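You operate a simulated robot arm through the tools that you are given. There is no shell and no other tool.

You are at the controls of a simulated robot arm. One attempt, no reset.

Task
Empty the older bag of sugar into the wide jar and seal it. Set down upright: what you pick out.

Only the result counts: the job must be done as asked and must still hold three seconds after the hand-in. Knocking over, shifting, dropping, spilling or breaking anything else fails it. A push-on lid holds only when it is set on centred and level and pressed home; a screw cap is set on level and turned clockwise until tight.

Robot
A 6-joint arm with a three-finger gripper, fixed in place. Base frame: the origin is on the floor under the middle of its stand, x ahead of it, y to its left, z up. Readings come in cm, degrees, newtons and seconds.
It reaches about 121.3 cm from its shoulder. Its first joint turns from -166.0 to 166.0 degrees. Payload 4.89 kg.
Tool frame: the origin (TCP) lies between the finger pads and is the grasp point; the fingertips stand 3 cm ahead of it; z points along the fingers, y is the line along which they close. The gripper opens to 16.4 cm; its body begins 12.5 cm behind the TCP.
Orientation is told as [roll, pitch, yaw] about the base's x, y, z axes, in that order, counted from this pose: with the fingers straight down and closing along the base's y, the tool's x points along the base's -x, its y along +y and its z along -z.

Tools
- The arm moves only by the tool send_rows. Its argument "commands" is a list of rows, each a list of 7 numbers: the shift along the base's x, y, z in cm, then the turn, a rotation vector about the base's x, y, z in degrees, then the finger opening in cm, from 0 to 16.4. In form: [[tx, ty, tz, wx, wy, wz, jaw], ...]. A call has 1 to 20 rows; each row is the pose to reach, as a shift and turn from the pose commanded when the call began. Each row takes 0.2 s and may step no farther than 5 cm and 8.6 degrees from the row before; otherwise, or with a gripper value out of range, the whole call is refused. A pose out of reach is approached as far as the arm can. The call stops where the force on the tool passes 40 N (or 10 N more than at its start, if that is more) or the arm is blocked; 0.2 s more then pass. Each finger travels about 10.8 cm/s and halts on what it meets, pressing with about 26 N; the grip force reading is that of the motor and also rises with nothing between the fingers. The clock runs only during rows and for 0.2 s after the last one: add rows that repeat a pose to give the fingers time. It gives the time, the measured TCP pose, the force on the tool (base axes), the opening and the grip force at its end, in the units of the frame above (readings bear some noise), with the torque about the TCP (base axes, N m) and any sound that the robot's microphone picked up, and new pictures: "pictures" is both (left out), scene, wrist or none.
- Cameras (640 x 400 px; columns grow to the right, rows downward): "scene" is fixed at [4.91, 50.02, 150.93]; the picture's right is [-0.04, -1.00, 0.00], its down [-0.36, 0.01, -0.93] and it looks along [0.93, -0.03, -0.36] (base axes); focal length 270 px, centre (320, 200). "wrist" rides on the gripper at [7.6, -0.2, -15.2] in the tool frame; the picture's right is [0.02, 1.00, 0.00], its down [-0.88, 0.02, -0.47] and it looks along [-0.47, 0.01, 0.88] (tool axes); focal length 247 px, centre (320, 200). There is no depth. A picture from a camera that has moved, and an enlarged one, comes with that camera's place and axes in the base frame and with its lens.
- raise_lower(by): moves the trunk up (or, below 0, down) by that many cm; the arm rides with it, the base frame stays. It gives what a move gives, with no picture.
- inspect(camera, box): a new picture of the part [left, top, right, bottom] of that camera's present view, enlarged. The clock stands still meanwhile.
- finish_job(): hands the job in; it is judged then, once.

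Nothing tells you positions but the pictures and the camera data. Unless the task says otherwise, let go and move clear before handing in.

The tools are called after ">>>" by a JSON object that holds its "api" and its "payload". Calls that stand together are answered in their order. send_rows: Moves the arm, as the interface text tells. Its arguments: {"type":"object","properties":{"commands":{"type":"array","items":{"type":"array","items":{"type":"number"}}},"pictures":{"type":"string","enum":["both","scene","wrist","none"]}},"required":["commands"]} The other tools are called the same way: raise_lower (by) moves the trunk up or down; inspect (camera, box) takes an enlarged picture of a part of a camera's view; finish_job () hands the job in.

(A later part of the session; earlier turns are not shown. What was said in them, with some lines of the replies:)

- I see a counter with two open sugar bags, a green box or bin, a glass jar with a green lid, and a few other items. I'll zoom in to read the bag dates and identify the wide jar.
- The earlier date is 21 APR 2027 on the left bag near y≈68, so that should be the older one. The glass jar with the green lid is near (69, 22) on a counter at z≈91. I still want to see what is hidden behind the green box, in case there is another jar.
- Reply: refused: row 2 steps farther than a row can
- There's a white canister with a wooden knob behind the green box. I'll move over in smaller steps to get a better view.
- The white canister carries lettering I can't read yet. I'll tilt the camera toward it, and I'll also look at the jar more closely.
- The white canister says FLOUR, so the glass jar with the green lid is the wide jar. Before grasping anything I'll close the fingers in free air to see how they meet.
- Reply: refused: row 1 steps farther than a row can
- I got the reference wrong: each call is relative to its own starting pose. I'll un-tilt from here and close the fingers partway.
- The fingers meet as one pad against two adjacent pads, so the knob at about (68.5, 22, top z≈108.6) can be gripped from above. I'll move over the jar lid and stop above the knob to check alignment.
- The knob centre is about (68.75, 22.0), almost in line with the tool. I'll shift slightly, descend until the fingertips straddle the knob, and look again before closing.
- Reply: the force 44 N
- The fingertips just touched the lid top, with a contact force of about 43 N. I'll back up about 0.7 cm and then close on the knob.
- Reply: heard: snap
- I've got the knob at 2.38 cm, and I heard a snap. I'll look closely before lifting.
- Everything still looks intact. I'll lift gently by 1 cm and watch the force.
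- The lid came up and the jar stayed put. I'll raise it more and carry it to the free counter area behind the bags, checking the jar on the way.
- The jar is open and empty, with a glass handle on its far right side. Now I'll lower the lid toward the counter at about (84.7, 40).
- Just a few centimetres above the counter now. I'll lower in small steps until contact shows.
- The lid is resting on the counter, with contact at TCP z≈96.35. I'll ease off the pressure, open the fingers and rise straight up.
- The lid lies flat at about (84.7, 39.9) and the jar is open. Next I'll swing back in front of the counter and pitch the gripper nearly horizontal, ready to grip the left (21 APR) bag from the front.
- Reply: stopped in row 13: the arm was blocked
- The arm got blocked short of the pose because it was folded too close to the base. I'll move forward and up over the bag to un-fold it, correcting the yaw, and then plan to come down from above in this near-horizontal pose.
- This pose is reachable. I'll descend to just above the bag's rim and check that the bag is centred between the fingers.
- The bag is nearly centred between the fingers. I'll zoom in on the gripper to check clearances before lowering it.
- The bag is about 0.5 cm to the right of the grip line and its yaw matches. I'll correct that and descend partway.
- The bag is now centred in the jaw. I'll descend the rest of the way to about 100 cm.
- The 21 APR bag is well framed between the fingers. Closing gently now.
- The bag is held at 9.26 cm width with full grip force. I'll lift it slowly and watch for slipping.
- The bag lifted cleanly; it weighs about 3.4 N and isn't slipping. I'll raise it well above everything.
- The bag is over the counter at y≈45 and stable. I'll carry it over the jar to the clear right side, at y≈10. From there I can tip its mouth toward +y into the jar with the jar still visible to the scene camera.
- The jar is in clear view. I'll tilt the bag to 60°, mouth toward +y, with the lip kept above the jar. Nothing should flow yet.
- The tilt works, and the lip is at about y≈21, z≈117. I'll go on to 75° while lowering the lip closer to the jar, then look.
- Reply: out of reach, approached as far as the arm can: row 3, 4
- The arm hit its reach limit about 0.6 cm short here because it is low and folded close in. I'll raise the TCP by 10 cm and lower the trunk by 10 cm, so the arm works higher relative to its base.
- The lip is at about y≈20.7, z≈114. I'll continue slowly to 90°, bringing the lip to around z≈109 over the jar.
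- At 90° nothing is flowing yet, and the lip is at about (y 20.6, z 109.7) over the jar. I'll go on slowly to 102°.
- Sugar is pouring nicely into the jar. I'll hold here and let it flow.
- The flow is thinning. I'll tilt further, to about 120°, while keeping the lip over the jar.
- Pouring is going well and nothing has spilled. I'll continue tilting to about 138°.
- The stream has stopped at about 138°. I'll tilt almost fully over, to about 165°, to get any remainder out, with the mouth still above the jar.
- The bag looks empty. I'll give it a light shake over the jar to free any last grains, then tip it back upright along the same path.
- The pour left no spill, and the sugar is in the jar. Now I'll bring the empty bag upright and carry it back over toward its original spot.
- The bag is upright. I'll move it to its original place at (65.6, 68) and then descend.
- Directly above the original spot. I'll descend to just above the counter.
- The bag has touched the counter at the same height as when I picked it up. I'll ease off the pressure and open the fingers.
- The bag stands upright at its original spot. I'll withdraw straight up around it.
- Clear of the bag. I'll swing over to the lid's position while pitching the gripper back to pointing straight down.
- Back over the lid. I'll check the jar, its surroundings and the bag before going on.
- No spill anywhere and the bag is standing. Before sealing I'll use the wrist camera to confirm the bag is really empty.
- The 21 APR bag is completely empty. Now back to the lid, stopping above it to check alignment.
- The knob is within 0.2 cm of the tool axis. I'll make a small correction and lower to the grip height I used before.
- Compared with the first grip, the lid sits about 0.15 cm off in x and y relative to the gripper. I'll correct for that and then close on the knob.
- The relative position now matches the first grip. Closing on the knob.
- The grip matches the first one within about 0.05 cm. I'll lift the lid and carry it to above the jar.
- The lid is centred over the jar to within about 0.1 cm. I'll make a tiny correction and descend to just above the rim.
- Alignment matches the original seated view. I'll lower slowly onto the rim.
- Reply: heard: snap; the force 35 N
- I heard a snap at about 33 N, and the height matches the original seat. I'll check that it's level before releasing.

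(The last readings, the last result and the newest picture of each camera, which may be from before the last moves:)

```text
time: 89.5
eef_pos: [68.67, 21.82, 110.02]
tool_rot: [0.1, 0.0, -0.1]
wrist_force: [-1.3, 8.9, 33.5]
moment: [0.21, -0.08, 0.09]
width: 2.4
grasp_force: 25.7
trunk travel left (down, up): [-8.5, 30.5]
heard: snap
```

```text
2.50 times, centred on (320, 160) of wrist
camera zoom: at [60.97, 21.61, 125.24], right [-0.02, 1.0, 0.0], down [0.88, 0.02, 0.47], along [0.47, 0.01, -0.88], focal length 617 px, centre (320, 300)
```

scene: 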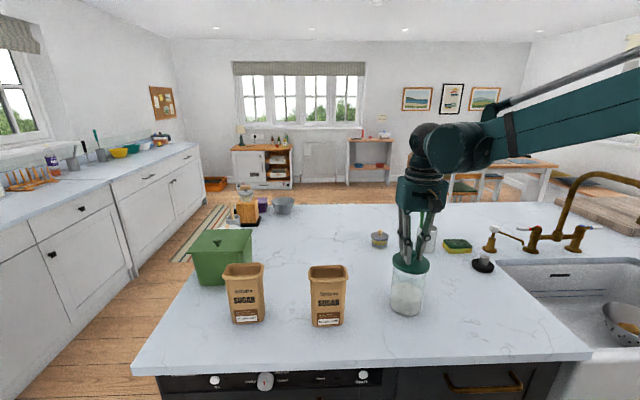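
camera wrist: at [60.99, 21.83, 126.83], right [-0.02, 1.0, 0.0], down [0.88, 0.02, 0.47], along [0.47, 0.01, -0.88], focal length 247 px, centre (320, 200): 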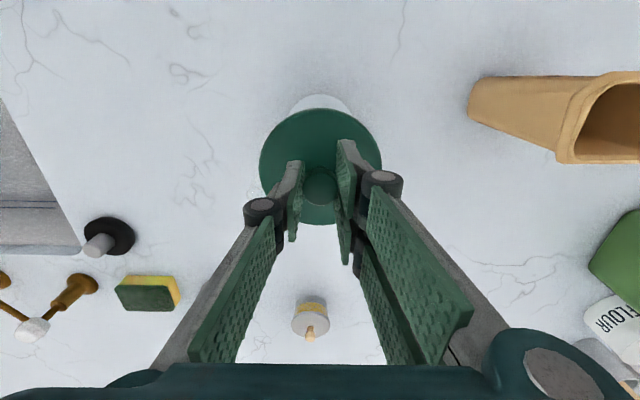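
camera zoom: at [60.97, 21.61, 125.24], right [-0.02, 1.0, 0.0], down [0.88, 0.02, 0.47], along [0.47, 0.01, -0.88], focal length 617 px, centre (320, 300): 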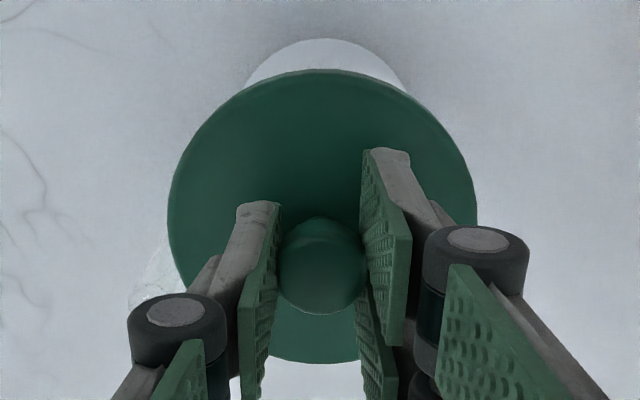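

The lid sits level and centred. I'll open the fingers in place without pulling up on it.

>>> {"api": "send_rows", "payload": {"commands": [[0, 0.05, 0.05, 0, 0, 0, 2.6], [0, 0.1, 0.1, 0, 0, 0, 3.2], [0, 0.1, 0.15, 0, 0, 0, 4], [0, 0.1, 0.15, 0, 0, 0, 5], [0, 0.1, 0.15, 0, 0, 0, 5]]}}

>>> {"api": "inspect", "payload": {"camera": "scene", "box": [370, 220, 450, 310]}}

>>> {"api": "inspect", "payload": {"camera": "wrist", "box": [240, 80, 400, 240]}}

```text
time: 90.7
eef_pos: [68.8, 21.73, 110.09]
tool_rot: [0.0, 0.0, 0.0]
wrist_force: [0.3, 0.6, 0.1]
moment: [0.02, -0.03, 0.02]
width: 5.0
grasp_force: 0.2
trunk travel left (down, up): [-8.5, 30.5]
camera wrist: at [61.05, 21.62, 125.22], right [-0.02, 1.0, 0.0], down [0.88, 0.02, 0.47], along [0.47, 0.01, -0.88], focal length 247 px, centre (320, 200)
```

scene: 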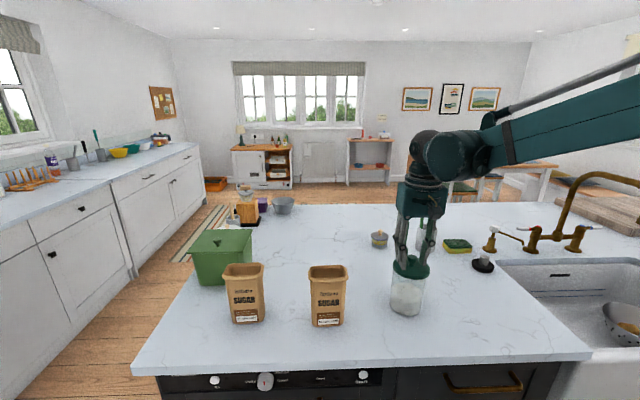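
wrist: 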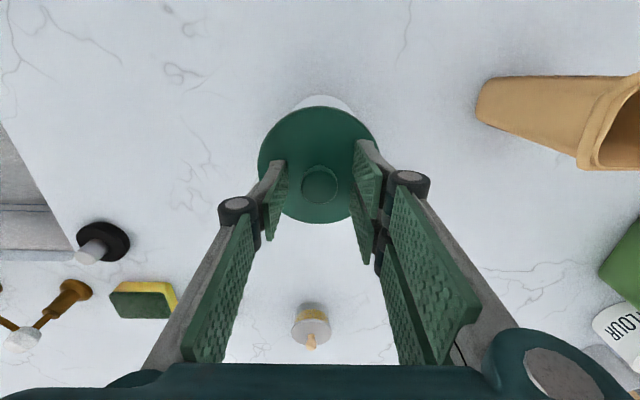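

```text
4.44 times, centred on (410, 265) of scene
camera zoom: at [4.91, 50.02, 150.93], right [-0.04, -1.0, 0.0], down [-0.36, 0.01, -0.93], along [0.93, -0.03, -0.36], focal length 1201 px, centre (-80, -89)
```

zoom: 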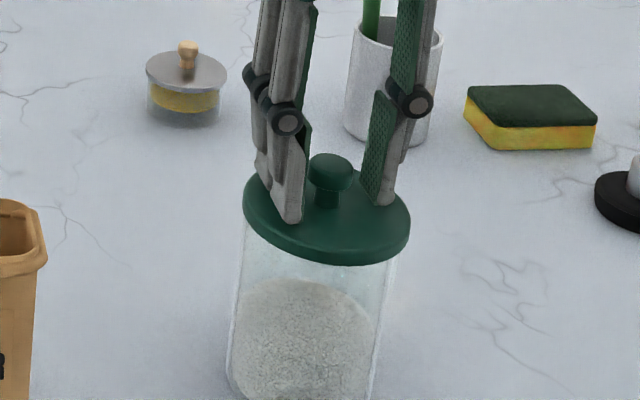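

```text
2.50 times, centred on (320, 160) of wrist
camera zoom: at [61.05, 21.62, 125.22], right [-0.02, 1.0, 0.0], down [0.88, 0.02, 0.47], along [0.47, 0.01, -0.88], focal length 617 px, centre (320, 300)
```

zoom: 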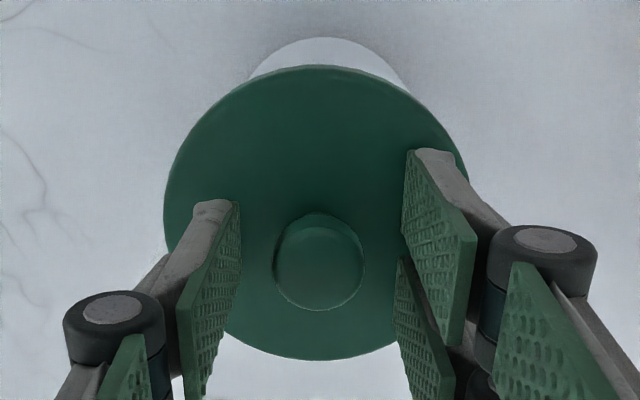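

I'll zoom in to confirm the lid is concentric with the jar.

>>> {"api": "inspect", "payload": {"camera": "wrist", "box": [250, 85, 390, 172]}}

>>> {"api": "inspect", "payload": {"camera": "scene", "box": [385, 250, 435, 290]}}

```text
4.57 times, centred on (320, 128) of wrist
camera zoom: at [61.05, 21.62, 125.22], right [-0.02, 1.0, 0.0], down [0.88, 0.02, 0.47], along [0.47, 0.01, -0.88], focal length 1129 px, centre (320, 527)
```

zoom: 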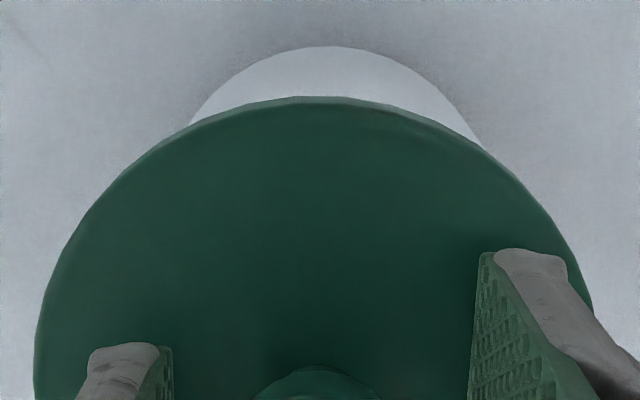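

```text
10.00 times, centred on (410, 270) of scene
camera zoom: at [4.91, 50.02, 150.93], right [-0.04, -1.0, 0.0], down [-0.36, 0.01, -0.93], along [0.93, -0.03, -0.36], focal length 2702 px, centre (-580, -500)
```

zoom: 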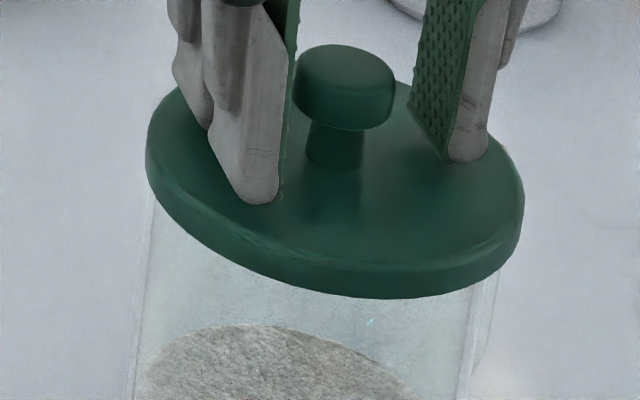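

The lid is concentric with the jar, matching the original. For certainty I'll press the lid down once more with the open fingertips around the knob, at the same force as the first contact.

>>> {"api": "send_rows", "payload": {"commands": [[-0.05, 0.2, 0, 0, 0, 0, 5], [-0.05, 0.2, -0.2, 0, 0, 0, 5], [-0.05, 0.2, -0.4, 0, 0, 0, 5], [-0.05, 0.2, -0.5, 0, 0, 0, 5], [-0.05, 0.2, -0.6, 0, 0, 0, 5], [-0.05, 0.2, -0.7, 0, 0, 0, 5], [-0.05, 0.2, -0.75, 0, 0, 0, 5], [-0.05, 0.2, -0.75, 0, 0, 0, 5]]}}

```text
time: 92.5
eef_pos: [68.54, 22.11, 109.45]
tool_rot: [0.0, -0.1, 0.0]
wrist_force: [7.7, 1.7, 28.2]
moment: [0.42, -0.28, -0.02]
width: 5.02
grasp_force: 0.4
trunk travel left (down, up): [-8.5, 30.5]
camera wrist: at [60.91, 21.87, 124.62], right [-0.02, 1.0, 0.0], down [0.88, 0.02, 0.47], along [0.47, 0.01, -0.88], focal length 247 px, centre (320, 200)
```

scene: 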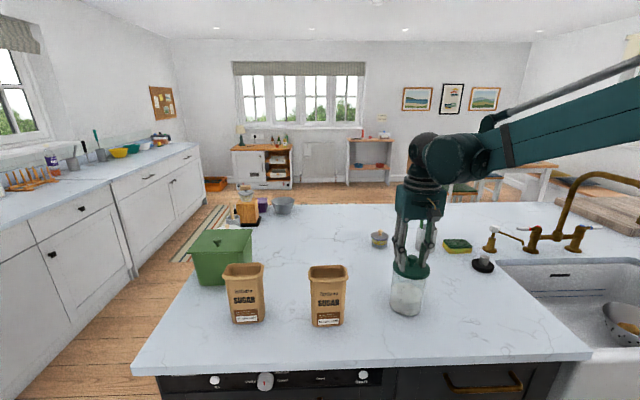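
wrist: 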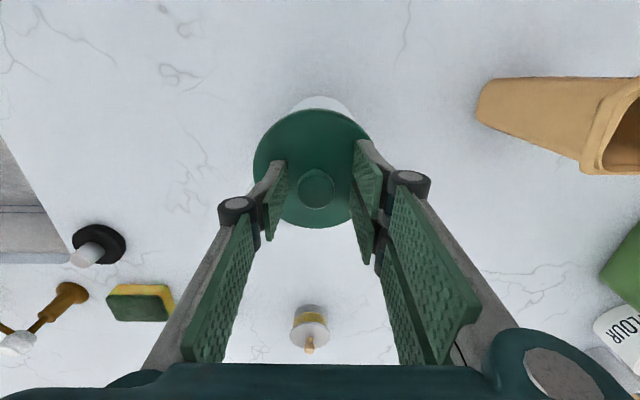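

Contact is at the same height as the original sealed lid (109.45), so it's fully home. I'll verify the centring once more at high zoom, then back off.

>>> {"api": "send_rows", "payload": {"commands": [[0, 0, 0.3, 0, 0, 0, 5], [0, 0, 1, 0, 0, 0, 5.5], [0, 0, 3, 0, 0, 0, 6], [0, 0, 6, 0, 0, 0, 6], [0, 0, 6, 0, 0, 0, 6], [0, 0, 6, 0, 0, 0, 6]]}}

>>> {"api": "inspect", "payload": {"camera": "wrist", "box": [260, 90, 380, 210]}}

>>> {"api": "inspect", "payload": {"camera": "scene", "box": [380, 240, 440, 330]}}

```text
time: 93.8
eef_pos: [68.76, 21.96, 115.46]
tool_rot: [0.0, -0.1, 0.1]
wrist_force: [0.1, 0.0, -0.6]
moment: [0.01, 0.01, -0.03]
width: 5.99
grasp_force: 0.1
trunk travel left (down, up): [-8.5, 30.5]
camera wrist: at [61.11, 21.76, 130.58], right [-0.02, 1.0, 0.0], down [0.88, 0.02, 0.47], along [0.47, 0.01, -0.88], focal length 247 px, centre (320, 200)
```

scene: 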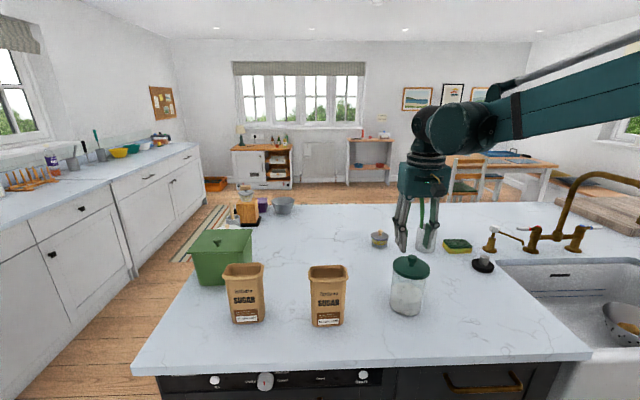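
wrist: 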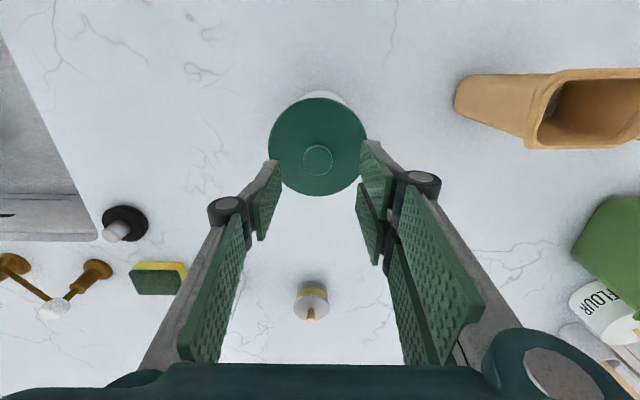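

```text
3.33 times, centred on (320, 150) of wrist
camera zoom: at [61.11, 21.76, 130.58], right [-0.02, 1.0, 0.0], down [0.88, 0.02, 0.47], along [0.47, 0.01, -0.88], focal length 823 px, centre (320, 367)
```

zoom: 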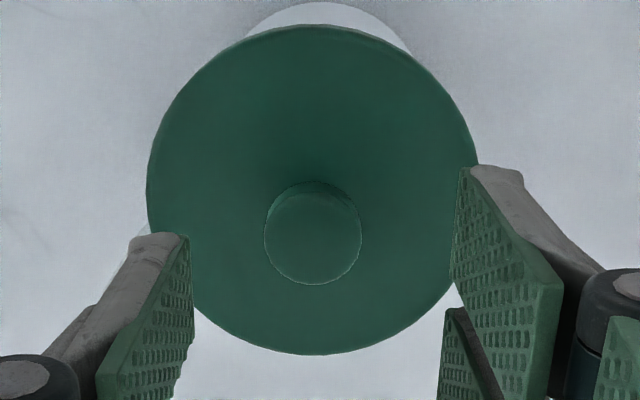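

```text
4.44 times, centred on (410, 285) of scene
camera zoom: at [4.91, 50.02, 150.93], right [-0.04, -1.0, 0.0], down [-0.36, 0.01, -0.93], along [0.93, -0.03, -0.36], focal length 1201 px, centre (-80, -178)
```

zoom: 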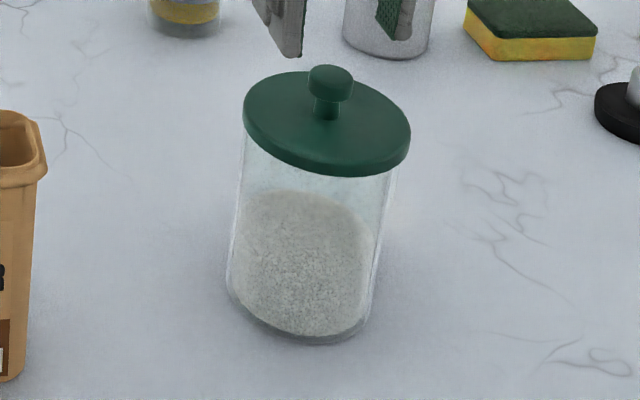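

The lid is on and looks level. To measure its centring precisely I'll go back to the same overhead vantage I had before touching the lid, and compare.

>>> {"api": "send_rows", "payload": {"commands": [[0, 0, 4, 0, 0, 0, 6], [0, 0, 8.5, 0, 0, 0, 5], [0, 0, 13, 0, 0, 0, 4], [-0.5, 2.5, 17, 0, 0, 0, 3], [-1, 5, 21, 0, 0, 0, 3], [-1.4, 7.7, 25, 0, 0, 0, 3], [-1.7, 10.4, 28, 0, 0, 0, 3], [-2.0, 12.98, 29.05, 0, 0, 0, 3], [-2.0, 12.98, 29.05, 0, 0, 0, 3], [-2.0, 12.98, 29.05, 0, 0, 0, 3]]}}

>>> {"api": "inspect", "payload": {"camera": "wrist", "box": [210, 70, 310, 160]}}

>>> {"api": "inspect", "payload": {"camera": "scene", "box": [360, 220, 520, 330]}}

```text
time: 96.0
eef_pos: [66.73, 35.09, 144.56]
tool_rot: [0.1, 0.0, 0.0]
wrist_force: [0.1, 0.0, -0.1]
moment: [-0.08, 0.05, 0.03]
width: 2.98
grasp_force: 0.1
trunk travel left (down, up): [-8.5, 30.5]
camera wrist: at [59.06, 34.95, 159.71], right [-0.02, 1.0, 0.0], down [0.88, 0.02, 0.47], along [0.47, 0.01, -0.88], focal length 247 px, centre (320, 200)
```

scene: 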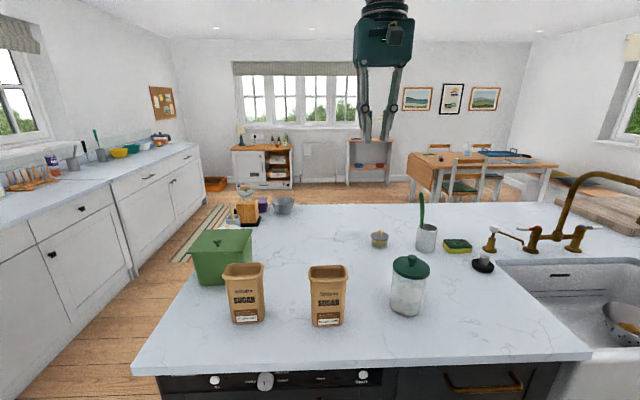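
wrist: 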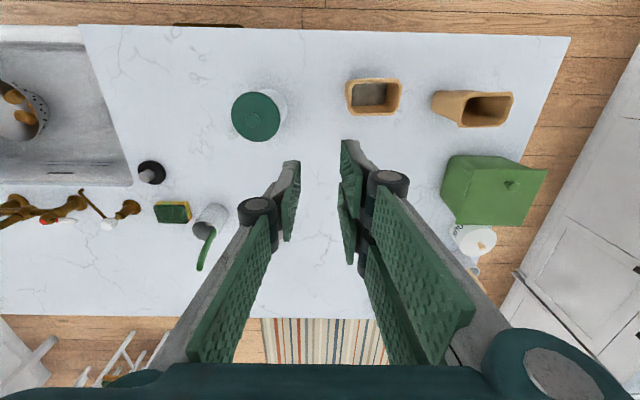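

```text
4.44 times, centred on (260, 115) of wrist
camera zoom: at [59.06, 34.95, 159.71], right [-0.02, 1.0, 0.0], down [0.88, 0.02, 0.47], along [0.47, 0.01, -0.88], focal length 1098 px, centre (587, 578)
```

zoom: 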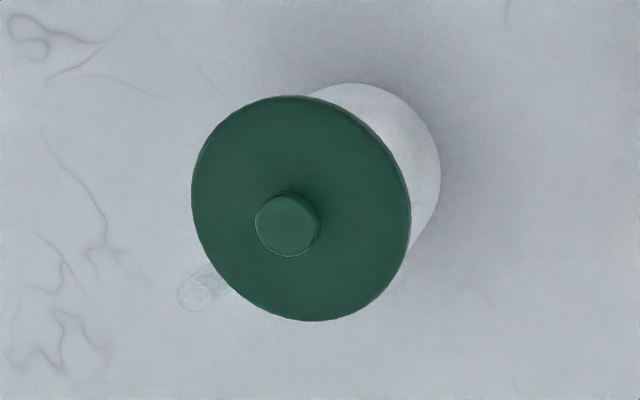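

```text
3.64 times, centred on (440, 275) of scene
camera zoom: at [4.91, 50.02, 150.93], right [-0.04, -1.0, 0.0], down [-0.36, 0.01, -0.93], along [0.93, -0.03, -0.36], focal length 983 px, centre (-116, -73)
```

zoom: 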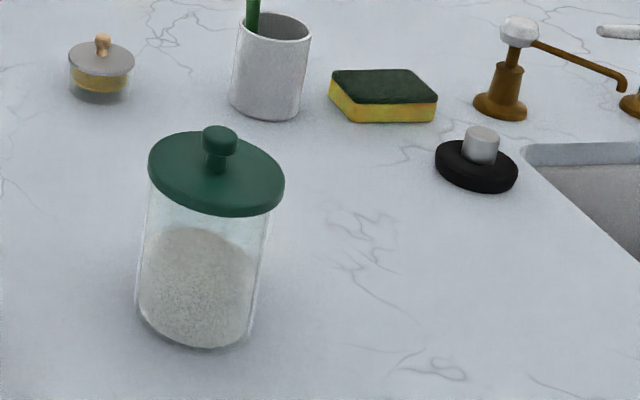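

The lid is sealed in place, but it appears to sit about 2 mm toward −y compared with before. I'll zoom in to quantify the overhang on both sides.

>>> {"api": "inspect", "payload": {"camera": "scene", "box": [380, 250, 440, 290]}}

>>> {"api": "inspect", "payload": {"camera": "scene", "box": [380, 280, 440, 320]}}

>>> {"api": "inspect", "payload": {"camera": "wrist", "box": [225, 85, 295, 145]}}

```text
10.00 times, centred on (410, 270) of scene
camera zoom: at [4.91, 50.02, 150.93], right [-0.04, -1.0, 0.0], down [-0.36, 0.01, -0.93], along [0.93, -0.03, -0.36], focal length 2702 px, centre (-580, -500)
```

zoom: 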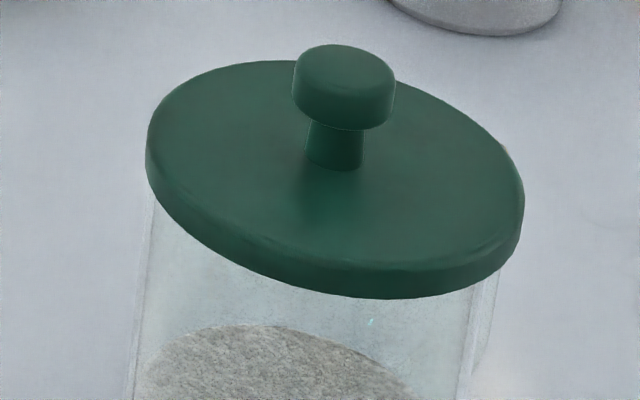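

```text
10.00 times, centred on (410, 300) of scene
camera zoom: at [4.91, 50.02, 150.93], right [-0.04, -1.0, 0.0], down [-0.36, 0.01, -0.93], along [0.93, -0.03, -0.36], focal length 2702 px, centre (-580, -800)
```

zoom: 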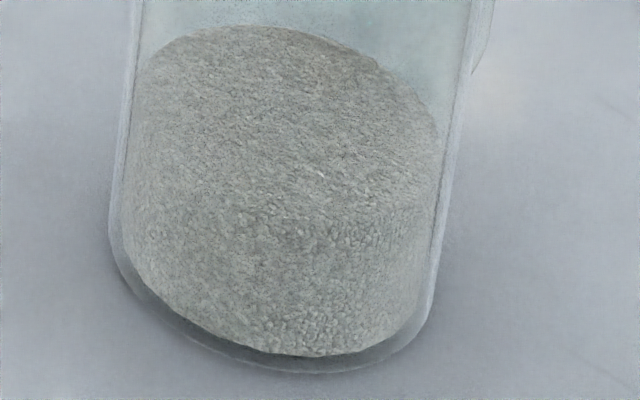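

```text
6.67 times, centred on (260, 115) of wrist
camera zoom: at [59.06, 34.95, 159.71], right [-0.02, 1.0, 0.0], down [0.88, 0.02, 0.47], along [0.47, 0.01, -0.88], focal length 1646 px, centre (720, 767)
```

zoom: 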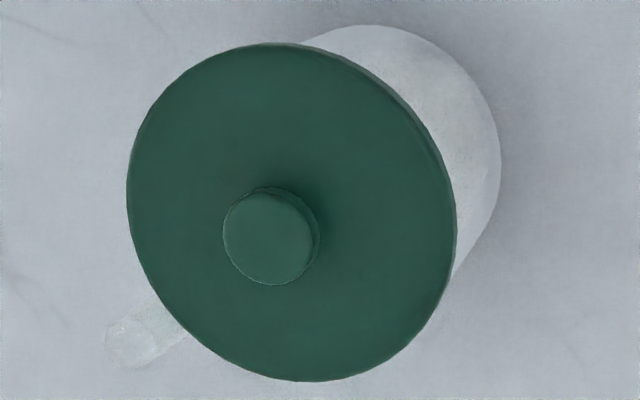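

The empty 21 APR bag stands upright at its original spot. The sugar is in the glass jar, and the lid is on, level and pressed home: the snap sounded, its height matches the original seal, and it sits about 2 mm off its original centre. The gripper is well clear and I see no spill, so I'm handing in.

>>> {"api": "finish_job", "payload": {}}

```text
The job is handed in.
```

I emptied the older sugar bag (21 APR 2027) into the wide glass jar, put the jar's green lid back on, and handed the job in.

- **Bag:** it stands upright at its original spot. I looked inside with the wrist camera and it was empty.
- **Jar:** I heard the lid snap as I pressed it down. It sits level and at the same height as when it was first sealed. By my measurement it is about 2 mm off its original centre. I left it there because lifting it to correct that would have broken the seal.
- **Everything else:** I saw no spilled sugar, and nothing else on the counter looked moved.
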